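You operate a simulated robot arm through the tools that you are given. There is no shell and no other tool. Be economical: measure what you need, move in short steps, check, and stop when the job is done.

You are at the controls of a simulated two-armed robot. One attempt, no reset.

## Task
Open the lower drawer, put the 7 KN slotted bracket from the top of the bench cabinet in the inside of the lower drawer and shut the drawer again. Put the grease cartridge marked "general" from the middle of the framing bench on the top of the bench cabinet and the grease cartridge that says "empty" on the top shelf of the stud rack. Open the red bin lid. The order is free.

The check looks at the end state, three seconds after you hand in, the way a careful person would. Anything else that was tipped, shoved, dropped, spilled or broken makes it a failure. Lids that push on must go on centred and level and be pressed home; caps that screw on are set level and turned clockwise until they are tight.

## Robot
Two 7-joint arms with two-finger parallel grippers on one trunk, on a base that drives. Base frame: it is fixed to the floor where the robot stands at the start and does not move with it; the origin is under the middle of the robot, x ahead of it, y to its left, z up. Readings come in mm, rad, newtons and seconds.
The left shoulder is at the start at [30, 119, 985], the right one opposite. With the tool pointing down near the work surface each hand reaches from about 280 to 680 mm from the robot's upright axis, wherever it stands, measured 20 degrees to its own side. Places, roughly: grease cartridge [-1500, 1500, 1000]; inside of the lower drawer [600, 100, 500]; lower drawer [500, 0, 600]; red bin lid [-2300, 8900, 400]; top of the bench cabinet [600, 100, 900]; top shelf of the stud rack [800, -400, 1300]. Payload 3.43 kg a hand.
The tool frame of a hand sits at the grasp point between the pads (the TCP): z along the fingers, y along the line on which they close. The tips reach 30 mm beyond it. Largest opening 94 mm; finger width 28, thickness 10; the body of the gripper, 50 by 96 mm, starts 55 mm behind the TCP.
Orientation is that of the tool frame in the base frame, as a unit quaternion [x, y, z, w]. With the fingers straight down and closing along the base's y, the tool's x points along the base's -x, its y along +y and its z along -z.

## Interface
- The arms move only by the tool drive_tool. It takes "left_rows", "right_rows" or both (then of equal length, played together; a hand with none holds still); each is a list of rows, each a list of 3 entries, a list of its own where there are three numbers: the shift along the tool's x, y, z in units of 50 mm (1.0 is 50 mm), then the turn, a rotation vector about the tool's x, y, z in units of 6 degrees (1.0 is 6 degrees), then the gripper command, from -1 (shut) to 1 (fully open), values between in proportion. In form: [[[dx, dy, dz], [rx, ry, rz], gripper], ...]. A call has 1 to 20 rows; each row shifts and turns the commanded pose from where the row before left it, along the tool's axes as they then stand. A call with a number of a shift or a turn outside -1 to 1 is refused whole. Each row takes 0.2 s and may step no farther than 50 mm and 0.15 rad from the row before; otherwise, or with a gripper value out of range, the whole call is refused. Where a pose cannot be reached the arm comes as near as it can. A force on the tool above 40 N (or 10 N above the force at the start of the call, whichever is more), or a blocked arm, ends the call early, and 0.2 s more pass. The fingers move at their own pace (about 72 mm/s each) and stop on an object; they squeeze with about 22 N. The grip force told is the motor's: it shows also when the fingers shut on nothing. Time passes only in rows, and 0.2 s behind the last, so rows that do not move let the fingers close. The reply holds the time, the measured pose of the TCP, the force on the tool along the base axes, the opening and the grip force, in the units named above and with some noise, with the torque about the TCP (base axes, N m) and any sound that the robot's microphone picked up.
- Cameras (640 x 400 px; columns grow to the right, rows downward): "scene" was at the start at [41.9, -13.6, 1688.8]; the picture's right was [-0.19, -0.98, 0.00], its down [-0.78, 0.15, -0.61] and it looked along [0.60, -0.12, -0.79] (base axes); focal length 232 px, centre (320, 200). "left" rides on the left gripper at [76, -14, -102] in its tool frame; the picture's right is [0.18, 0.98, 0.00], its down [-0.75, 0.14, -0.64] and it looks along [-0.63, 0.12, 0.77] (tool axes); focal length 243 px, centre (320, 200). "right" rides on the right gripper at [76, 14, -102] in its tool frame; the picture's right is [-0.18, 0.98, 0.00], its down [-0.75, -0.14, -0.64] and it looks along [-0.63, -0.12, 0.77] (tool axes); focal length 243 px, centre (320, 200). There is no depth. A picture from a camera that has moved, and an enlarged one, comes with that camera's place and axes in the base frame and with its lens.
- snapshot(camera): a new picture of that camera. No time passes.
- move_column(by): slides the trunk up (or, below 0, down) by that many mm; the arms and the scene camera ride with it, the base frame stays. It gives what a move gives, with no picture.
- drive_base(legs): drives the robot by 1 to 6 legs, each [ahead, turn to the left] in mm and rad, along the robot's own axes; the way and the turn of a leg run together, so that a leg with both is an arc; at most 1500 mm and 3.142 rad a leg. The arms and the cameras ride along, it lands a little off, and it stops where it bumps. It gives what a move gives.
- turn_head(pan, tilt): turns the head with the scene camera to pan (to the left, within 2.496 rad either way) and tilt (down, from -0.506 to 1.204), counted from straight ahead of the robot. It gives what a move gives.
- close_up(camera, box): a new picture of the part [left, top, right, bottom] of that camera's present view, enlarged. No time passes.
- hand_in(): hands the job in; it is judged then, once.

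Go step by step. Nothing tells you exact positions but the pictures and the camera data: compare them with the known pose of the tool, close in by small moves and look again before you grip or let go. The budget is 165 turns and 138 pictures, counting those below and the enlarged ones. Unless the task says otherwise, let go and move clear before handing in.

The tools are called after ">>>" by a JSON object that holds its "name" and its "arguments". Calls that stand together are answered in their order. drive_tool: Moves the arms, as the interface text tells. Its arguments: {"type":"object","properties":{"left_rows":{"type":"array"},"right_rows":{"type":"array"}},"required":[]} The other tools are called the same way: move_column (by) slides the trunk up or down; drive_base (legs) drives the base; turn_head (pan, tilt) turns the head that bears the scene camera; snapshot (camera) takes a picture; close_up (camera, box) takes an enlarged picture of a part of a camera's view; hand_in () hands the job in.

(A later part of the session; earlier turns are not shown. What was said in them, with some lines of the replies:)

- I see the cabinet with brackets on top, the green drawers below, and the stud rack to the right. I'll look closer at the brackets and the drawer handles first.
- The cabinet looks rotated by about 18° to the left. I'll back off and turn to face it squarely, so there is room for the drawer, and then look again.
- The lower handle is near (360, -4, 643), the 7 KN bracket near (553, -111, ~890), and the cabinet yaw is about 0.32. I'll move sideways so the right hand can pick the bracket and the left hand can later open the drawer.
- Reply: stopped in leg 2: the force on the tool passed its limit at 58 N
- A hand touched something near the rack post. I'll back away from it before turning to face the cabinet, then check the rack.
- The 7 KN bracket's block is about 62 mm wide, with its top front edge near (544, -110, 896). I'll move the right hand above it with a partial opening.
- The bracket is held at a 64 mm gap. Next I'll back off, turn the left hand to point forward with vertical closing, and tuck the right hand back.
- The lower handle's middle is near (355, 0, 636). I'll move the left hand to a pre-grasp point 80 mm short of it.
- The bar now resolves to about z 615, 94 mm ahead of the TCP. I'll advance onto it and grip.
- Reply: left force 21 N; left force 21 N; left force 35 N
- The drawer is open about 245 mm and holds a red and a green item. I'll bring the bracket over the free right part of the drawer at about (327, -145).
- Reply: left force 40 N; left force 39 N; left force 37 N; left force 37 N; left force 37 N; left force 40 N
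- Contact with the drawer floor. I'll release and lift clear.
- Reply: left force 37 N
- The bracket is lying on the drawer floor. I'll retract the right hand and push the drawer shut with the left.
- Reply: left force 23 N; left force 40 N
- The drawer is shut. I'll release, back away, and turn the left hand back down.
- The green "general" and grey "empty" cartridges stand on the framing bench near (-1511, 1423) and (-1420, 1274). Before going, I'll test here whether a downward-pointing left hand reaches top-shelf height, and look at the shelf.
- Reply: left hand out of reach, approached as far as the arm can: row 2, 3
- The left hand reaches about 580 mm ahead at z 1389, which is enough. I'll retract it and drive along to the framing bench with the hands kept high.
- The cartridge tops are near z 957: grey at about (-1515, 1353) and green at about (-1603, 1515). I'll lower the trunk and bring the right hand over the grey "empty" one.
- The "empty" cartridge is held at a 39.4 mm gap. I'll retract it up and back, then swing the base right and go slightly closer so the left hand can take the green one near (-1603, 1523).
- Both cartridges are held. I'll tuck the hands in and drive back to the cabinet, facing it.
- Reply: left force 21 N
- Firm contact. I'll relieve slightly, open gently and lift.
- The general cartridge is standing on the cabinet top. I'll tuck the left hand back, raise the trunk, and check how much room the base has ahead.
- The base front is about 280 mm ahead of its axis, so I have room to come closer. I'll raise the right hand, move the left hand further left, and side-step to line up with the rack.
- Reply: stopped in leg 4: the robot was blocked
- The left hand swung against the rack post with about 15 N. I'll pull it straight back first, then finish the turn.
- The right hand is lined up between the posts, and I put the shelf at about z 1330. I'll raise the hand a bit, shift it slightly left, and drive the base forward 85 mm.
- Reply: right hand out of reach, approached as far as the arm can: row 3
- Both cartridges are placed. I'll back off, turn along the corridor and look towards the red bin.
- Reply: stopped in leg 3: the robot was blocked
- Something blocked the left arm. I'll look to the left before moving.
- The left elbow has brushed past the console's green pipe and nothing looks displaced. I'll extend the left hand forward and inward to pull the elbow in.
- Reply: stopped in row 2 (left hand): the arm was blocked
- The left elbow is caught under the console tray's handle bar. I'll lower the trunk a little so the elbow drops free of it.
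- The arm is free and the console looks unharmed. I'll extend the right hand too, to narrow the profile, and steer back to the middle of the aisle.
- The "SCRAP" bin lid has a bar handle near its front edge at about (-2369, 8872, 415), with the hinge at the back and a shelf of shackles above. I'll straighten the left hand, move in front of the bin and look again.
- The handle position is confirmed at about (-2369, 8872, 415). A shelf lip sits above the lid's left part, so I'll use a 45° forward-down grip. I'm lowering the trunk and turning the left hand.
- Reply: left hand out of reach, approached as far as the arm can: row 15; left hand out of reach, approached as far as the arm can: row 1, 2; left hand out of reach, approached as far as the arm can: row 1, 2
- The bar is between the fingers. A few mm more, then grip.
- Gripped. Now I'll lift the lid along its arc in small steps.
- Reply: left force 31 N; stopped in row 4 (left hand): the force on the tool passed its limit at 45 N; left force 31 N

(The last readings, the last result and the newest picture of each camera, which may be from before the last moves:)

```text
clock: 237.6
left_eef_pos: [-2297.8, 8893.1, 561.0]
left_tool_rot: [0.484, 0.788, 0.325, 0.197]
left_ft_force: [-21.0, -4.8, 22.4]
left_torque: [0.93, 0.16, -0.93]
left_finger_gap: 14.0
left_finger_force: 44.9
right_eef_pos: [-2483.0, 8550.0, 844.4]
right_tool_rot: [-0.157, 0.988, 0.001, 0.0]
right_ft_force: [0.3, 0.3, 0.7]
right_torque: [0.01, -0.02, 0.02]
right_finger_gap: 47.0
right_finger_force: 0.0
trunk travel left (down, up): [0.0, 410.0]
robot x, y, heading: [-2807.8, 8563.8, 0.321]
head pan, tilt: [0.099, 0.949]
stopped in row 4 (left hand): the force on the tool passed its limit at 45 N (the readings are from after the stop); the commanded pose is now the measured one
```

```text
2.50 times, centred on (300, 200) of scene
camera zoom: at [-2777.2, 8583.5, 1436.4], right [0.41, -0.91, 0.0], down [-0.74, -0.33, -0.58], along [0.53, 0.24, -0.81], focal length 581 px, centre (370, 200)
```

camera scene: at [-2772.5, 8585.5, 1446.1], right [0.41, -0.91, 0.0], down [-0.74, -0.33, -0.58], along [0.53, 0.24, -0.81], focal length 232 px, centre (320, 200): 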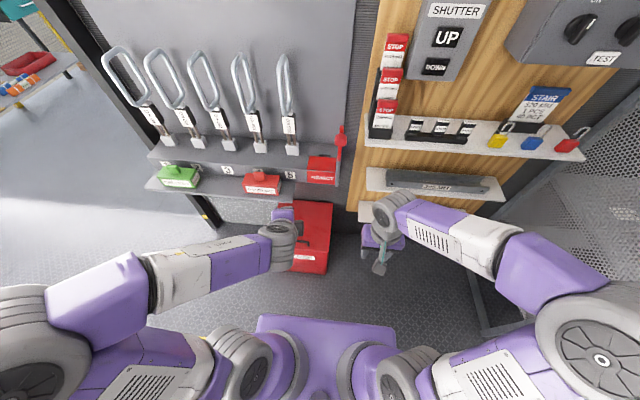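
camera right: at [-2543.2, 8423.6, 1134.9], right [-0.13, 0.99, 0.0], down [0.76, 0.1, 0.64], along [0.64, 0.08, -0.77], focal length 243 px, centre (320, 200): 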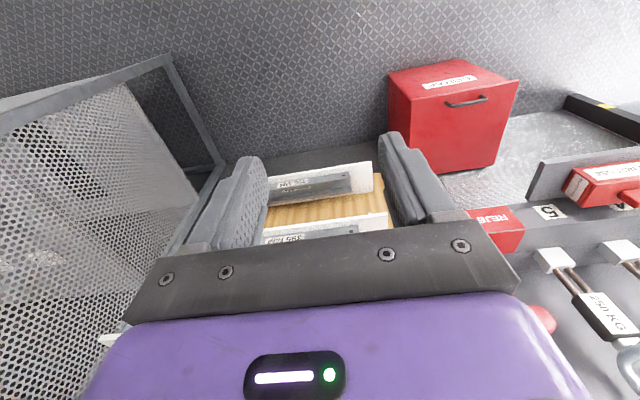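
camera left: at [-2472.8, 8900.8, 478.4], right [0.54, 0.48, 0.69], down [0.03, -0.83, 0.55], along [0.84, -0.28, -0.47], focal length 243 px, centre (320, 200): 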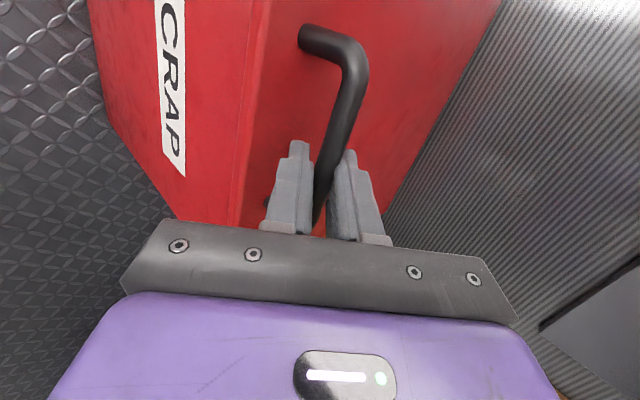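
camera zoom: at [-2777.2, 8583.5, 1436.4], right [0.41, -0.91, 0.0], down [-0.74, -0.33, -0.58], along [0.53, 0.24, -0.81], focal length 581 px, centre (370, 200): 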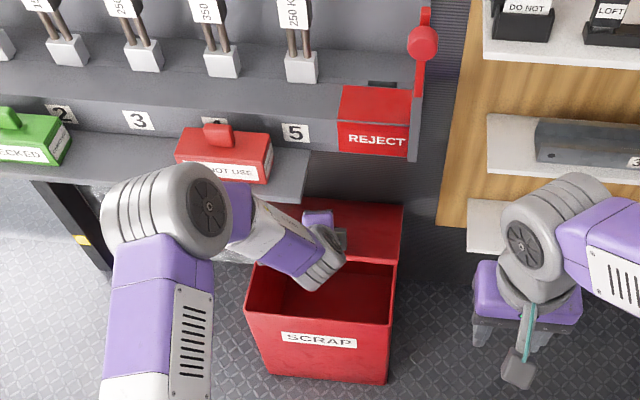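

>>> {"name": "drive_tool", "arguments": {"left_rows": [[[-0.03, 0.3, -0.06], [0, 0, 0], -1], [[-0.03, 0.28, 0.0], [0, 0, 0], -1], [[-0.035, 0.3, 0.025], [0, 0, 0], -1]]}}

>>> {"name": "snapshot", "arguments": {"camera": "left"}}

>>> {"name": "close_up", "arguments": {"camera": "scene", "box": [240, 130, 360, 250]}}

```text
clock: 238.4
left_eef_pos: [-2265.5, 8904.3, 590.7]
left_tool_rot: [0.484, 0.789, 0.323, 0.198]
left_ft_force: [-1.8, -1.3, -2.4]
left_torque: [0.43, 0.27, -1.33]
left_finger_gap: 13.8
left_finger_force: 45.5
right_eef_pos: [-2479.9, 8550.0, 844.1]
right_tool_rot: [-0.157, 0.988, 0.0, -0.001]
right_ft_force: [0.0, 0.7, -0.3]
right_torque: [0.03, 0.01, 0.0]
right_finger_gap: 46.9
right_finger_force: 0.1
trunk travel left (down, up): [0.0, 410.0]
robot x, y, heading: [-2808.5, 8562.1, 0.318]
head pan, tilt: [0.099, 0.949]
```

```text
21 pictures are left
camera left: at [-2373.7, 8933.6, 653.9], right [0.54, 0.48, 0.69], down [0.03, -0.83, 0.56], along [0.84, -0.28, -0.47], focal length 243 px, centre (320, 200)
```

left: 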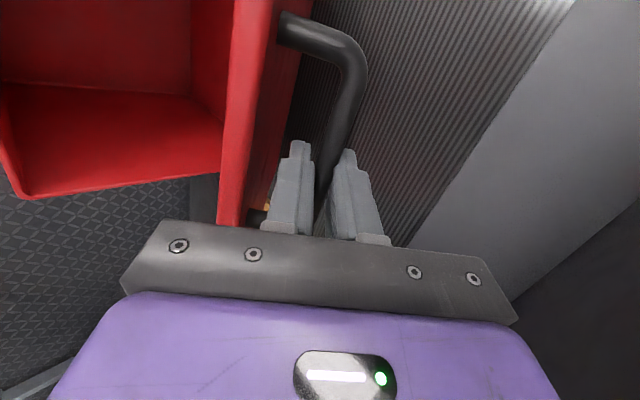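

```text
3.33 times, centred on (300, 190) of scene
camera zoom: at [-2772.9, 8585.3, 1436.0], right [0.41, -0.91, 0.0], down [-0.74, -0.33, -0.58], along [0.53, 0.24, -0.81], focal length 774 px, centre (387, 233)
```

zoom: 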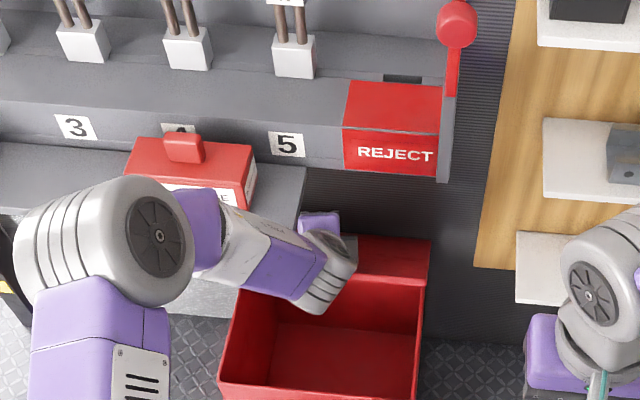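

>>> {"name": "drive_tool", "arguments": {"left_rows": [[[-0.027, 0.22, 0.028], [0, 0, 0], -1], [[-0.027, 0.22, 0.028], [0, 0, 0], -1], [[-0.03, 0.22, 0.056], [0, 0, 0], -1]]}}

>>> {"name": "snapshot", "arguments": {"camera": "left"}}

```text
clock: 239.1
left_eef_pos: [-2265.7, 8903.7, 590.5]
left_tool_rot: [0.489, 0.792, 0.315, 0.184]
left_ft_force: [-13.5, 7.2, 13.0]
left_torque: [0.99, 0.3, -0.99]
left_finger_gap: 13.8
left_finger_force: 45.2
right_eef_pos: [-2483.7, 8550.0, 844.6]
right_tool_rot: [-0.158, 0.987, 0.001, 0.001]
right_ft_force: [-0.7, -0.5, -0.4]
right_torque: [-0.01, -0.01, -0.04]
right_finger_gap: 47.3
right_finger_force: 0.1
trunk travel left (down, up): [0.0, 410.0]
robot x, y, heading: [-2812.6, 8563.4, 0.322]
head pan, tilt: [0.099, 0.949]
stopped in row 3 (left hand): the force on the tool passed its limit at 43 N (the readings are from after the stop); the commanded pose is now the measured one
```

```text
19 pictures are left
camera left: at [-2370.6, 8933.5, 658.2], right [0.57, 0.48, 0.67], down [0.05, -0.83, 0.55], along [0.82, -0.28, -0.49], focal length 243 px, centre (320, 200)
```

left: 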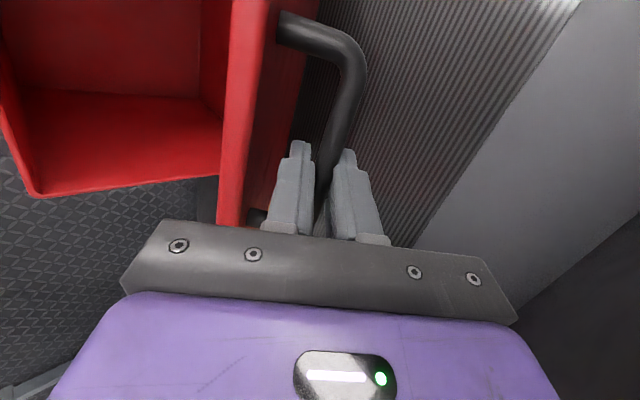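

>>> {"name": "close_up", "arguments": {"camera": "scene", "box": [270, 165, 345, 225]}}

>>> {"name": "snapshot", "arguments": {"camera": "right"}}

```text
6.67 times, centred on (308, 195) of scene
camera zoom: at [-2777.5, 8582.8, 1436.7], right [0.41, -0.91, 0.0], down [-0.74, -0.33, -0.58], along [0.53, 0.24, -0.81], focal length 1548 px, centre (403, 233)
```

zoom: 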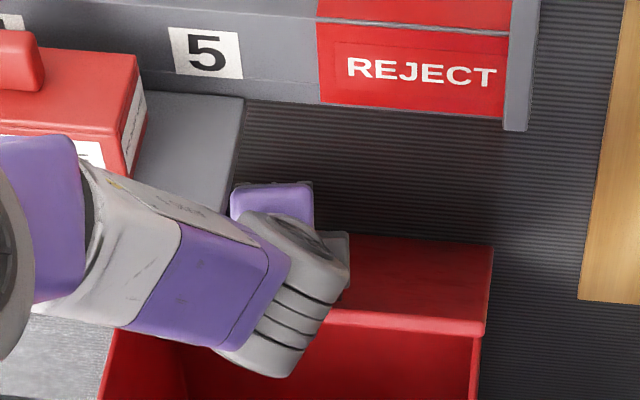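

```text
17 pictures are left
camera right: at [-2561.1, 8539.0, 947.4], right [-0.13, 0.99, 0.0], down [0.76, 0.1, 0.64], along [0.64, 0.09, -0.77], focal length 243 px, centre (320, 200)
```

right: 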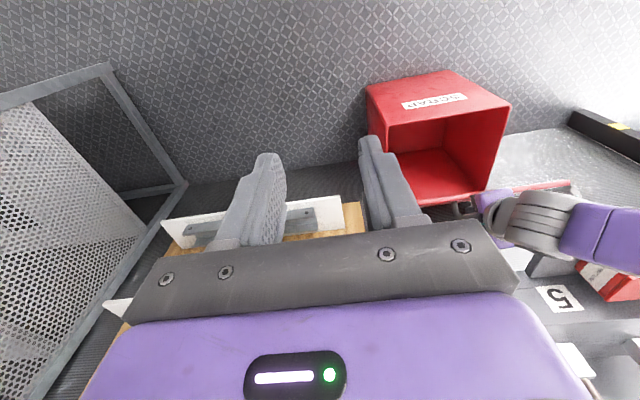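

The hand body is touching the right end of the shelf. I'll loosen the grip slightly and see whether the lid stays up by itself.

>>> {"name": "drive_tool", "arguments": {"left_rows": [[[0, -0.06, -0.04], [0, 0, 0], -1], [[0, 0, 0], [0, 0, 0], -0.5], [[0, 0, 0], [0, 0, 0], -0.5], [[0, 0, 0], [0, 0, 0], -0.5]]}}

>>> {"name": "snapshot", "arguments": {"camera": "left"}}

```text
clock: 240.1
left_eef_pos: [-2265.9, 8904.4, 587.9]
left_tool_rot: [0.487, 0.795, 0.312, 0.184]
left_ft_force: [0.4, 0.3, -0.2]
left_torque: [0.0, 0.01, 0.01]
left_finger_gap: 23.4
left_finger_force: 0.0
right_eef_pos: [-2482.2, 8550.2, 842.4]
right_tool_rot: [-0.157, 0.988, -0.001, -0.001]
right_ft_force: [-0.4, 0.1, -0.6]
right_torque: [-0.02, 0.02, 0.0]
right_finger_gap: 47.0
right_finger_force: 0.1
trunk travel left (down, up): [0.0, 410.0]
robot x, y, heading: [-2809.2, 8563.0, 0.324]
head pan, tilt: [0.099, 0.949]
```

```text
16 pictures are left
camera left: at [-2371.8, 8933.9, 655.5], right [0.56, 0.49, 0.67], down [0.05, -0.83, 0.56], along [0.82, -0.28, -0.49], focal length 243 px, centre (320, 200)
```

left: 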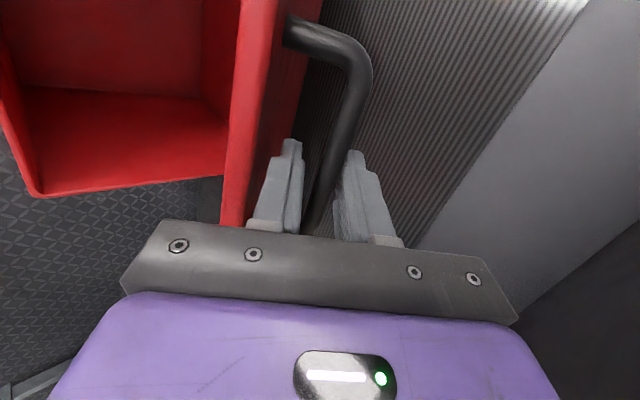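

The lid holds at about 45° on its own. I'll withdraw the left hand along its axis, then come back below the lid to push it further open.

>>> {"name": "drive_tool", "arguments": {"left_rows": [[[0, 0, -0.3], [0, 0, 0], -0.5], [[0, 0, -0.7], [0, 0, 0], -0.5], [[0, 0, -1], [0, 0, 0], -0.5], [[0, 0, -1], [0, 0, 0], -0.5], [[0, -0.7, -0.7], [0, 0, 0], -1], [[0, -0.7, -0.7], [0, 0, 0], -1]]}}

>>> {"name": "snapshot", "arguments": {"camera": "scene"}}

```text
clock: 240.7
left_eef_pos: [-2298.0, 8888.7, 604.2]
left_tool_rot: [0.491, 0.799, 0.3, 0.175]
left_ft_force: [4.2, 3.5, -22.7]
left_torque: [-0.47, -0.37, -0.26]
left_finger_gap: 23.4
left_finger_force: 0.1
right_eef_pos: [-2482.1, 8550.3, 842.7]
right_tool_rot: [-0.158, 0.987, 0.0, 0.001]
right_ft_force: [-0.7, 0.7, 0.5]
right_torque: [0.02, -0.01, 0.0]
right_finger_gap: 46.9
right_finger_force: 0.1
trunk travel left (down, up): [0.0, 410.0]
robot x, y, heading: [-2808.7, 8563.4, 0.326]
head pan, tilt: [0.099, 0.949]
stopped in row 3 (left hand): the force on the tool passed its limit at 101 N (the readings are from after the stop); the commanded pose is now the measured one
```

```text
15 pictures are left
camera scene: at [-2772.8, 8585.6, 1435.8], right [0.41, -0.91, 0.0], down [-0.74, -0.33, -0.58], along [0.53, 0.24, -0.81], focal length 232 px, centre (320, 200)
```

scene: 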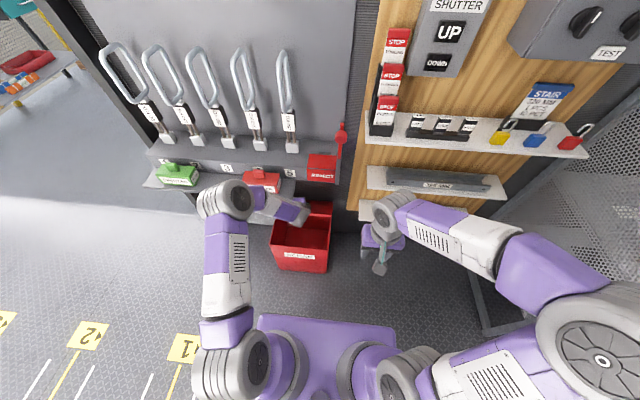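

>>> {"name": "snapshot", "arguments": {"camera": "left"}}

>>> {"name": "close_up", "arguments": {"camera": "scene", "box": [180, 150, 360, 280]}}

```text
14 pictures are left
camera left: at [-2402.9, 8920.4, 674.1], right [0.58, 0.5, 0.64], down [0.07, -0.82, 0.57], along [0.81, -0.29, -0.51], focal length 243 px, centre (320, 200)
```

left: 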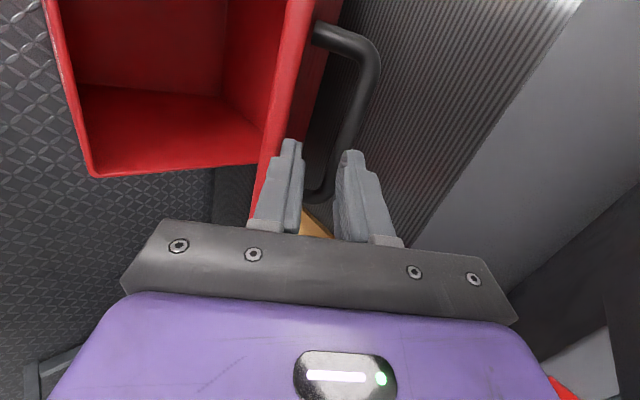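

```text
3.08 times, centred on (270, 215) of scene
camera zoom: at [-2772.8, 8585.6, 1435.8], right [0.41, -0.91, 0.0], down [-0.74, -0.33, -0.58], along [0.53, 0.24, -0.81], focal length 715 px, centre (474, 154)
```

zoom: 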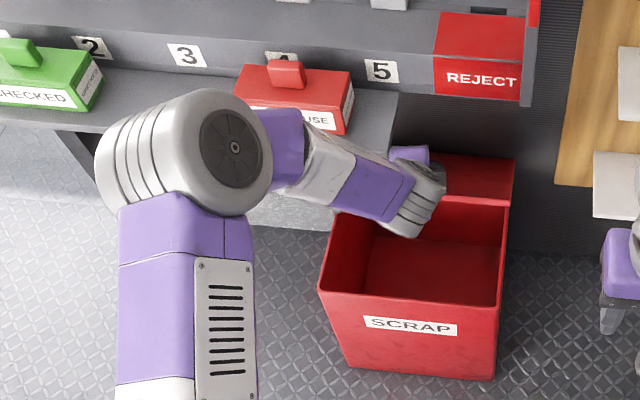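

The fingers are clear of the bar, but the gripper body is caught under the shelf end. I'll slide right (away from the shelf), then retract.

>>> {"name": "drive_tool", "arguments": {"left_rows": [[[-0.4, 0, 0], [0, 0, 0], -0.6], [[-0.6, 0, 0], [0, 0, 0], -0.6], [[0, 0, -0.5], [0, 0, 0], -1], [[0, 0, -0.8], [0, 0, 0], -1], [[0.1, -0.5, -0.5], [0, 0, 0], -1], [[0.1, -0.5, -0.5], [0, 0, 0], -1], [[0.1, -0.5, -0.5], [0, 0, 0], -1]]}}

>>> {"name": "close_up", "arguments": {"camera": "scene", "box": [180, 130, 360, 280]}}

```text
clock: 242.3
left_eef_pos: [-2412.4, 8790.4, 665.5]
left_tool_rot: [0.491, 0.797, 0.303, 0.178]
left_ft_force: [0.3, 0.7, 0.0]
left_torque: [0.01, -0.01, -0.01]
left_finger_gap: 0.2
left_finger_force: 21.3
right_eef_pos: [-2481.8, 8550.3, 842.8]
right_tool_rot: [-0.158, 0.987, -0.001, 0.0]
right_ft_force: [0.3, -0.7, 0.5]
right_torque: [-0.01, 0.02, -0.01]
right_finger_gap: 46.8
right_finger_force: 0.0
trunk travel left (down, up): [0.0, 410.0]
robot x, y, heading: [-2812.0, 8565.9, 0.323]
head pan, tilt: [0.099, 0.949]
```

```text
2.67 times, centred on (270, 205) of scene
camera zoom: at [-2774.4, 8584.6, 1436.1], right [0.41, -0.91, 0.0], down [-0.74, -0.33, -0.58], along [0.53, 0.24, -0.81], focal length 619 px, centre (453, 187)
```

zoom: 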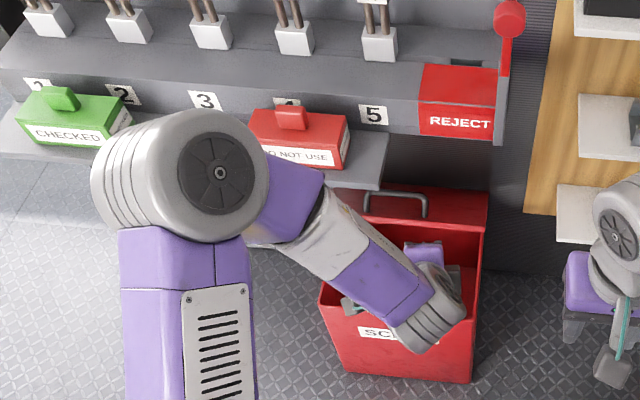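

The lid stays open and the hand is free. Now I'll bring the closed hand below and in front of the lid, on its right half away from the shelf, to push it further up.

>>> {"name": "drive_tool", "arguments": {"left_rows": [[[0, -0.615, 0.56], [0, 0, 0], -1], [[0, -0.615, 0.56], [0, 0, 0], -1], [[0, -0.615, 0.56], [0, 0, 0], -1], [[0, -0.615, 0.56], [0, 0, 0], -1], [[-0.08, 0.38, 0.32], [0, 0, 0], -1], [[-0.08, 0.38, 0.32], [0, 0, 0], -1], [[-0.08, 0.38, 0.32], [0, 0, 0], -1], [[-0.08, 0.38, 0.32], [0, 0, 0], -1], [[-0.08, 0.38, 0.32], [0, 0, 0], -1]]}}

>>> {"name": "close_up", "arguments": {"camera": "scene", "box": [220, 130, 370, 270]}}

```text
clock: 244.3
left_eef_pos: [-2311.9, 8820.8, 498.8]
left_tool_rot: [0.491, 0.797, 0.303, 0.178]
left_ft_force: [0.5, -0.2, 0.4]
left_torque: [-0.01, 0.01, -0.01]
left_finger_gap: 0.0
left_finger_force: 21.7
right_eef_pos: [-2482.3, 8549.6, 843.1]
right_tool_rot: [-0.158, 0.987, 0.0, 0.0]
right_ft_force: [-0.4, 0.5, 0.0]
right_torque: [0.01, 0.03, 0.0]
right_finger_gap: 47.0
right_finger_force: 0.2
trunk travel left (down, up): [0.0, 410.0]
robot x, y, heading: [-2810.4, 8562.9, 0.324]
head pan, tilt: [0.099, 0.949]
```

```text
2.86 times, centred on (295, 200) of scene
camera zoom: at [-2774.2, 8584.6, 1436.1], right [0.41, -0.91, 0.0], down [-0.74, -0.33, -0.58], along [0.53, 0.24, -0.81], focal length 664 px, centre (391, 200)
```

zoom: 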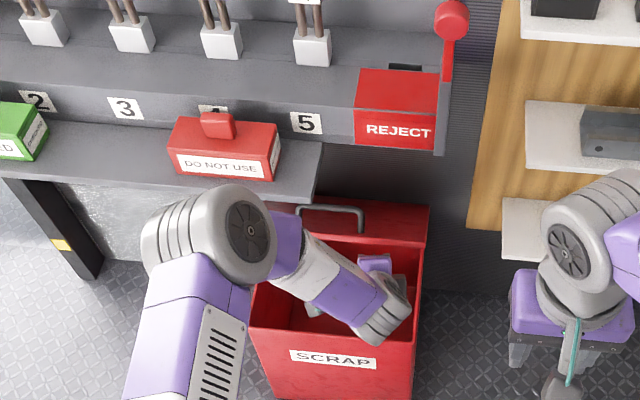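

The left elbow is close to the shelf, so I'll retract the left hand and use the right hand instead. I'm turning it to point forward so it can push the lid's underside from the right.

>>> {"name": "drive_tool", "arguments": {"left_rows": [[[0.4, -0.65, -0.55], [0, 0, 0], -1], [[0.4, -0.65, -0.55], [0, 0, 0], -1], [[0.4, -0.65, -0.55], [0, 0, 0], -1], [[0.4, -0.65, -0.55], [0, 0, 0], -1], [[0.4, -0.65, -0.55], [0, 0, 0], -1], [[0, 0, 0], [0, 0, 0], -1], [[0, 0, 0], [0, 0, 0], -1], [[0, 0, 0], [0, 0, 0], -1], [[0, 0, 0], [0, 0, 0], -1], [[0, 0, 0], [0, 0, 0], -1], [[0, 0, 0], [0, 0, 0], -1], [[0, 0, 0], [0, 0, 0], -1], [[0, 0, 0], [0, 0, 0], -1], [[0, 0, 0], [0, 0, 0], -1], [[0, 0, 0], [0, 0, 0], -1]], "right_rows": [[[0, 0, 0], [0, -1, 0], -1], [[0, 0, 0], [0, -1, 0], -1], [[0, 0, 0], [0, -1, 0], -1], [[0, 0, 0], [0, -1, 0], -1], [[0, 0, 0], [0, -1, 0], -1], [[0, 0, 0], [0, -1, 0], -1], [[0, 0, 0], [0, -1, 0], -1], [[0, 0, 0], [0, -1, 0], -1], [[0, 0, 0], [0, -1, 0], -1], [[0, 0, 0], [0, -1, 0], -1], [[0, 0, 0], [0, -1, 0], -1], [[0, 0, 0], [0, -1, 0], -1], [[0, 0, 0], [0, -1, 0], -1], [[0, 0, 0], [0, -1, 0], -1], [[0, 0, 0], [0, -1, 0], -1]]}}

>>> {"name": "snapshot", "arguments": {"camera": "scene"}}

```text
clock: 247.5
left_eef_pos: [-2544.6, 8813.5, 498.3]
left_tool_rot: [0.491, 0.797, 0.304, 0.178]
left_ft_force: [-0.8, 0.1, 0.1]
left_torque: [0.02, -0.04, -0.02]
left_finger_gap: 0.2
left_finger_force: 22.6
right_eef_pos: [-2373.4, 8656.1, 934.3]
right_tool_rot: [-0.111, 0.698, 0.112, 0.698]
right_ft_force: [0.1, 0.2, 0.3]
right_torque: [0.01, 0.02, -0.03]
right_finger_gap: 0.1
right_finger_force: 21.8
right hand out of reach, approached as far as the arm can: row 5, 6, 7, 8, 9, 10, 11, 12, 13, 14, 15
trunk travel left (down, up): [0.0, 410.0]
robot x, y, heading: [-2811.1, 8569.8, 0.325]
head pan, tilt: [0.099, 0.949]
```

```text
10 pictures are left
camera scene: at [-2774.1, 8584.7, 1436.1], right [0.41, -0.91, 0.0], down [-0.74, -0.33, -0.58], along [0.53, 0.24, -0.81], focal length 232 px, centre (320, 200)
```

scene: 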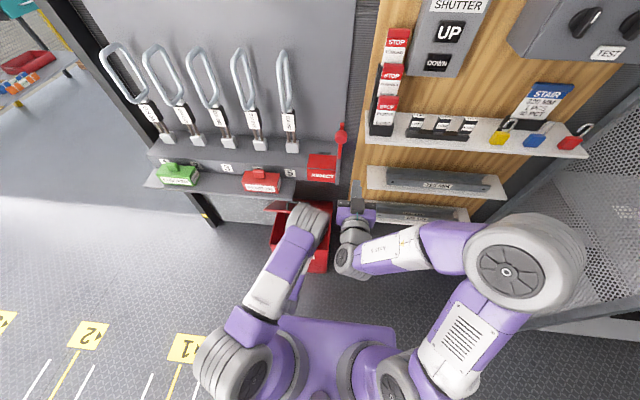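

>>> {"name": "drive_tool", "arguments": {"right_rows": [[[0.9, 0, 0], [0, 0, 0], -1], [[0.9, 0.2, 0], [0, 0, 0], -1], [[0.9, 0.2, 0], [0, 0, 0], -1], [[0.9, 0.2, 0], [0, 0, 0], -1]]}}

```text
clock: 248.5
left_eef_pos: [-2544.2, 8813.6, 498.4]
left_tool_rot: [0.491, 0.797, 0.304, 0.177]
left_ft_force: [-0.2, -0.4, -0.1]
left_torque: [0.0, -0.01, -0.02]
left_finger_gap: 0.0
left_finger_force: 21.8
right_eef_pos: [-2380.9, 8687.1, 756.4]
right_tool_rot: [-0.11, 0.698, 0.111, 0.699]
right_ft_force: [-0.4, -1.1, -0.2]
right_torque: [0.0, 0.02, 0.0]
right_finger_gap: 0.0
right_finger_force: 22.0
right hand out of reach, approached as far as the arm can: row 1
trunk travel left (down, up): [0.0, 410.0]
robot x, y, heading: [-2810.6, 8562.3, 0.32]
head pan, tilt: [0.099, 0.949]
```

>>> {"name": "drive_tool", "arguments": {"right_rows": [[[0.85, 0.236, 0], [0, 0, 0], -1], [[0.85, 0.236, 0], [0, 0, 0], -1], [[0.85, 0.236, 0], [0, 0, 0], -1], [[0.85, 0.236, 0], [0, 0, 0], -1], [[0.82, 0.236, 0], [0, 0, 0], -1], [[0, 0, 0.6], [0, 0, 0], -1], [[0, 0, 0.6], [0, 0, 0], -1]]}}

>>> {"name": "snapshot", "arguments": {"camera": "scene"}}

```text
clock: 250.1
left_eef_pos: [-2544.1, 8814.7, 498.6]
left_tool_rot: [0.49, 0.798, 0.303, 0.178]
left_ft_force: [-0.2, -0.2, -0.7]
left_torque: [0.05, 0.0, 0.01]
left_finger_gap: 0.0
left_finger_force: 21.6
right_eef_pos: [-2341.2, 8762.7, 543.1]
right_tool_rot: [-0.111, 0.699, 0.111, 0.697]
right_ft_force: [-1.3, 0.1, -0.6]
right_torque: [0.01, -0.03, -0.01]
right_finger_gap: 0.0
right_finger_force: 21.8
trunk travel left (down, up): [0.0, 410.0]
robot x, y, heading: [-2813.6, 8567.1, 0.32]
head pan, tilt: [0.099, 0.949]
```

```text
9 pictures are left
camera scene: at [-2774.2, 8584.6, 1436.1], right [0.41, -0.91, 0.0], down [-0.74, -0.33, -0.58], along [0.53, 0.24, -0.81], focal length 232 px, centre (320, 200)
```

scene: 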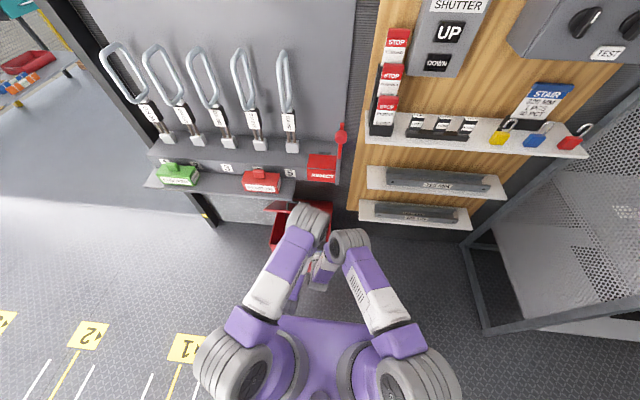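

>>> {"name": "drive_tool", "arguments": {"right_rows": [[[0, 0, 0.4], [0, 0, 0], -1], [[0, 0, 0.4], [0, 0, 0], -1], [[0, 0, 0.4], [0, 0, 0], -1], [[0, 0, 0.3], [0, 0, 0], -1], [[0, 0, 0.3], [0, 0, 0], -1], [[0, 0, 0.3], [0, 0, 0], -1], [[0, 0, 0.3], [0, 0, 0], -1]]}}

>>> {"name": "close_up", "arguments": {"camera": "scene", "box": [240, 150, 370, 270]}}

```text
clock: 251.7
left_eef_pos: [-2544.2, 8813.8, 498.7]
left_tool_rot: [0.49, 0.797, 0.303, 0.178]
left_ft_force: [0.6, -0.4, 0.6]
left_torque: [0.0, -0.02, -0.02]
left_finger_gap: 0.0
left_finger_force: 21.9
right_eef_pos: [-2226.6, 8798.7, 543.0]
right_tool_rot: [-0.111, 0.699, 0.112, 0.698]
right_ft_force: [1.1, 0.0, -0.1]
right_torque: [0.01, 0.01, -0.02]
right_finger_gap: 0.0
right_finger_force: 21.6
trunk travel left (down, up): [0.0, 410.0]
robot x, y, heading: [-2811.4, 8564.5, 0.324]
head pan, tilt: [0.099, 0.949]
```

```text
3.33 times, centred on (305, 210) of scene
camera zoom: at [-2774.2, 8584.7, 1436.1], right [0.41, -0.91, 0.0], down [-0.74, -0.33, -0.58], along [0.53, 0.24, -0.81], focal length 774 px, centre (370, 167)
```

zoom: 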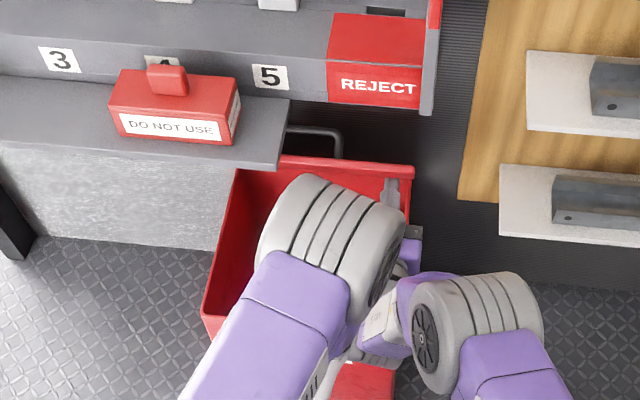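

>>> {"name": "drive_tool", "arguments": {"right_rows": [[[0, 0, 0.3], [0, 0, 0], -1], [[0, 0, 0.3], [0, 0, 0], -1], [[0, 0, 0.3], [0, 0, 0], -1], [[0, 0, 0.3], [0, 0, 0], -1]]}}

>>> {"name": "close_up", "arguments": {"camera": "scene", "box": [240, 150, 370, 270]}}

```text
clock: 252.7
left_eef_pos: [-2545.0, 8814.2, 498.9]
left_tool_rot: [0.491, 0.797, 0.304, 0.179]
left_ft_force: [0.2, -0.2, 0.1]
left_torque: [-0.01, -0.02, 0.0]
left_finger_gap: 0.1
left_finger_force: 22.1
right_eef_pos: [-2172.7, 8816.3, 543.6]
right_tool_rot: [-0.111, 0.699, 0.111, 0.698]
right_ft_force: [-0.4, -1.3, 0.4]
right_torque: [0.02, 0.01, -0.03]
right_finger_gap: 0.0
right_finger_force: 21.9
trunk travel left (down, up): [0.0, 410.0]
robot x, y, heading: [-2811.9, 8564.3, 0.325]
head pan, tilt: [0.099, 0.949]
```

```text
3.33 times, centred on (305, 210) of scene
camera zoom: at [-2774.4, 8584.6, 1436.1], right [0.41, -0.91, 0.0], down [-0.74, -0.33, -0.58], along [0.53, 0.24, -0.81], focal length 774 px, centre (370, 167)
```

zoom: 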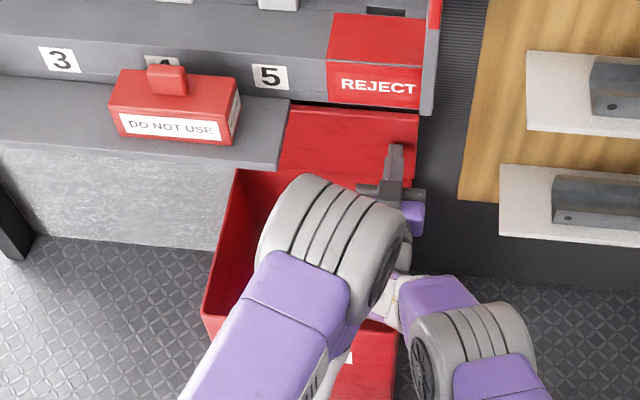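

The lid is now around 74° with no resistance. A little further.

>>> {"name": "drive_tool", "arguments": {"right_rows": [[[0, 0, 0.3], [0, 0, 0], -1], [[0, 0, 0.3], [0, 0, 0], -1], [[0, 0, 0.3], [0, 0, 0], -1]]}}

>>> {"name": "close_up", "arguments": {"camera": "scene", "box": [240, 150, 370, 270]}}

```text
clock: 253.5
left_eef_pos: [-2544.9, 8814.3, 498.1]
left_tool_rot: [0.49, 0.798, 0.303, 0.177]
left_ft_force: [0.2, -0.5, -0.3]
left_torque: [0.03, 0.01, 0.01]
left_finger_gap: 0.0
left_finger_force: 21.6
right_eef_pos: [-2138.4, 8820.5, 547.1]
right_tool_rot: [-0.111, 0.699, 0.111, 0.698]
right_ft_force: [-1.5, -0.5, -0.5]
right_torque: [0.01, 0.0, -0.06]
right_finger_gap: 0.0
right_finger_force: 21.9
right hand out of reach, approached as far as the arm can: row 2, 3
trunk travel left (down, up): [0.0, 410.0]
robot x, y, heading: [-2812.6, 8565.7, 0.326]
head pan, tilt: [0.099, 0.949]
```

```text
3.33 times, centred on (305, 210) of scene
camera zoom: at [-2774.2, 8584.7, 1436.1], right [0.41, -0.91, 0.0], down [-0.74, -0.33, -0.58], along [0.53, 0.24, -0.81], focal length 774 px, centre (370, 167)
```

zoom: 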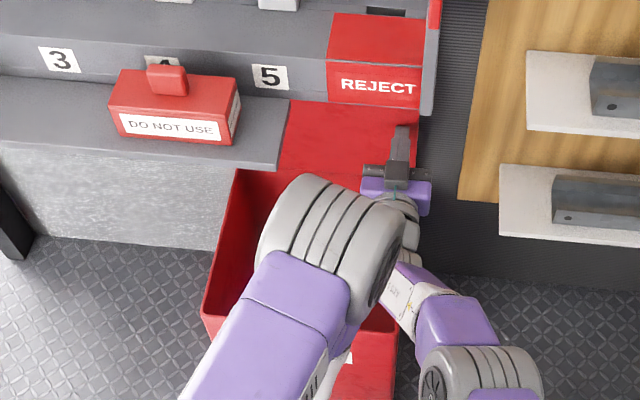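

The lid is nearly vertical and I'm at the end of reach. I'll withdraw the right hand straight back and check that the lid stays.

>>> {"name": "drive_tool", "arguments": {"right_rows": [[[0, 0, -0.6], [0, 0, 0], -1], [[0, 0, -0.9], [0, 0, 0], -1], [[0, 0, -0.9], [0, 0, 0], -1], [[0, 0, -0.9], [0, 0, 0], -1], [[0, 0, -0.9], [0, 0, 0], -1], [[0, 0, -0.5], [0, 0, 0], -1]]}}

>>> {"name": "drive_base", "arguments": {"legs": [[-250, 0]]}}

>>> {"name": "turn_head", "arguments": {"pan": 0.1, "tilt": 0.75}}

>>> {"name": "snapshot", "arguments": {"camera": "scene"}}

```text
clock: 254.9
left_eef_pos: [-2544.5, 8816.5, 498.8]
left_tool_rot: [0.487, 0.799, 0.305, 0.175]
left_ft_force: [0.3, 0.4, 0.4]
left_torque: [0.02, 0.03, 0.01]
left_finger_gap: 0.0
left_finger_force: 22.1
right_eef_pos: [-2361.8, 8742.3, 548.4]
right_tool_rot: [-0.107, 0.699, 0.109, 0.699]
right_ft_force: [0.1, -0.1, 1.0]
right_torque: [0.04, 0.01, 0.03]
right_finger_gap: 0.0
right_finger_force: 21.8
trunk travel left (down, up): [0.0, 410.0]
robot x, y, heading: [-2813.0, 8563.3, 0.32]
head pan, tilt: [0.099, 0.949]
```

```text
clock: 256.7
left_eef_pos: [-2784.0, 8737.3, 498.3]
left_tool_rot: [0.487, 0.8, 0.304, 0.176]
left_ft_force: [0.6, 0.6, -0.3]
left_torque: [0.01, 0.0, -0.01]
left_finger_gap: 0.0
left_finger_force: 21.5
right_eef_pos: [-2600.8, 8663.2, 547.2]
right_tool_rot: [-0.11, 0.7, 0.109, 0.697]
right_ft_force: [-0.1, -0.1, 0.2]
right_torque: [0.03, 0.0, 0.01]
right_finger_gap: 0.1
right_finger_force: 21.8
trunk travel left (down, up): [0.0, 410.0]
robot x, y, heading: [-3050.1, 8480.6, 0.325]
head pan, tilt: [0.099, 0.949]
```

```text
clock: 257.4
left_eef_pos: [-2784.1, 8736.6, 498.2]
left_tool_rot: [0.485, 0.801, 0.304, 0.175]
left_ft_force: [0.5, 0.3, 0.0]
left_torque: [0.0, 0.02, 0.05]
left_finger_gap: 0.0
left_finger_force: 22.2
right_eef_pos: [-2601.2, 8664.3, 547.0]
right_tool_rot: [-0.109, 0.7, 0.109, 0.697]
right_ft_force: [0.3, -0.4, -0.2]
right_torque: [0.0, 0.03, -0.02]
right_finger_gap: 0.0
right_finger_force: 22.0
trunk travel left (down, up): [0.0, 410.0]
robot x, y, heading: [-3043.8, 8483.4, 0.324]
head pan, tilt: [0.099, 0.75]
```

```text
5 pictures are left
camera scene: at [-3003.0, 8508.9, 1451.6], right [0.41, -0.91, 0.0], down [-0.62, -0.28, -0.73], along [0.67, 0.3, -0.68], focal length 232 px, centre (320, 200)
```

scene: 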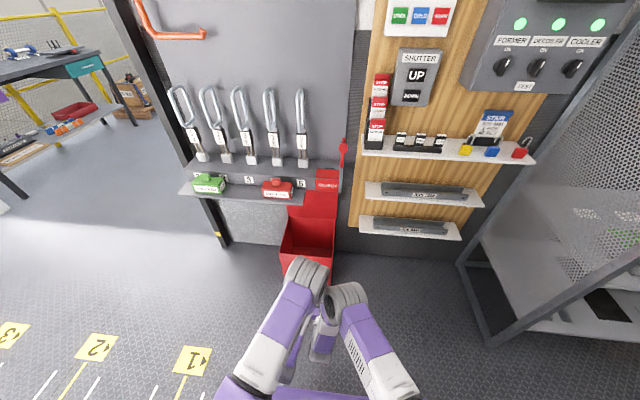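

The red bin lid stands open by itself, the shelf items are in place, and both hands are clear. I'm handing in.

>>> {"name": "hand_in", "arguments": {}}

```text
The job is handed in.
```

I finished all the steps and handed the job in; I don't have the check's verdict.

- **Bracket:** the 7 KN bracket is in the lower drawer, and the drawer is shut.
- **General cartridge:** it is standing on top of the bench cabinet.
- **Empty cartridge:** it is standing on the top shelf of the stud rack.
- **Red bin lid:** it is open to roughly 80° and stays up on its own.

**Bumps on the way:**
- A hand touched the stud rack's front post twice.
- The left elbow brushed the machine console and caught under its tray handle.
- The left gripper knocked the shelf above the bin, with a force spike of about 100 N.

I saw nothing moved or knocked over in the pictures after each bump.
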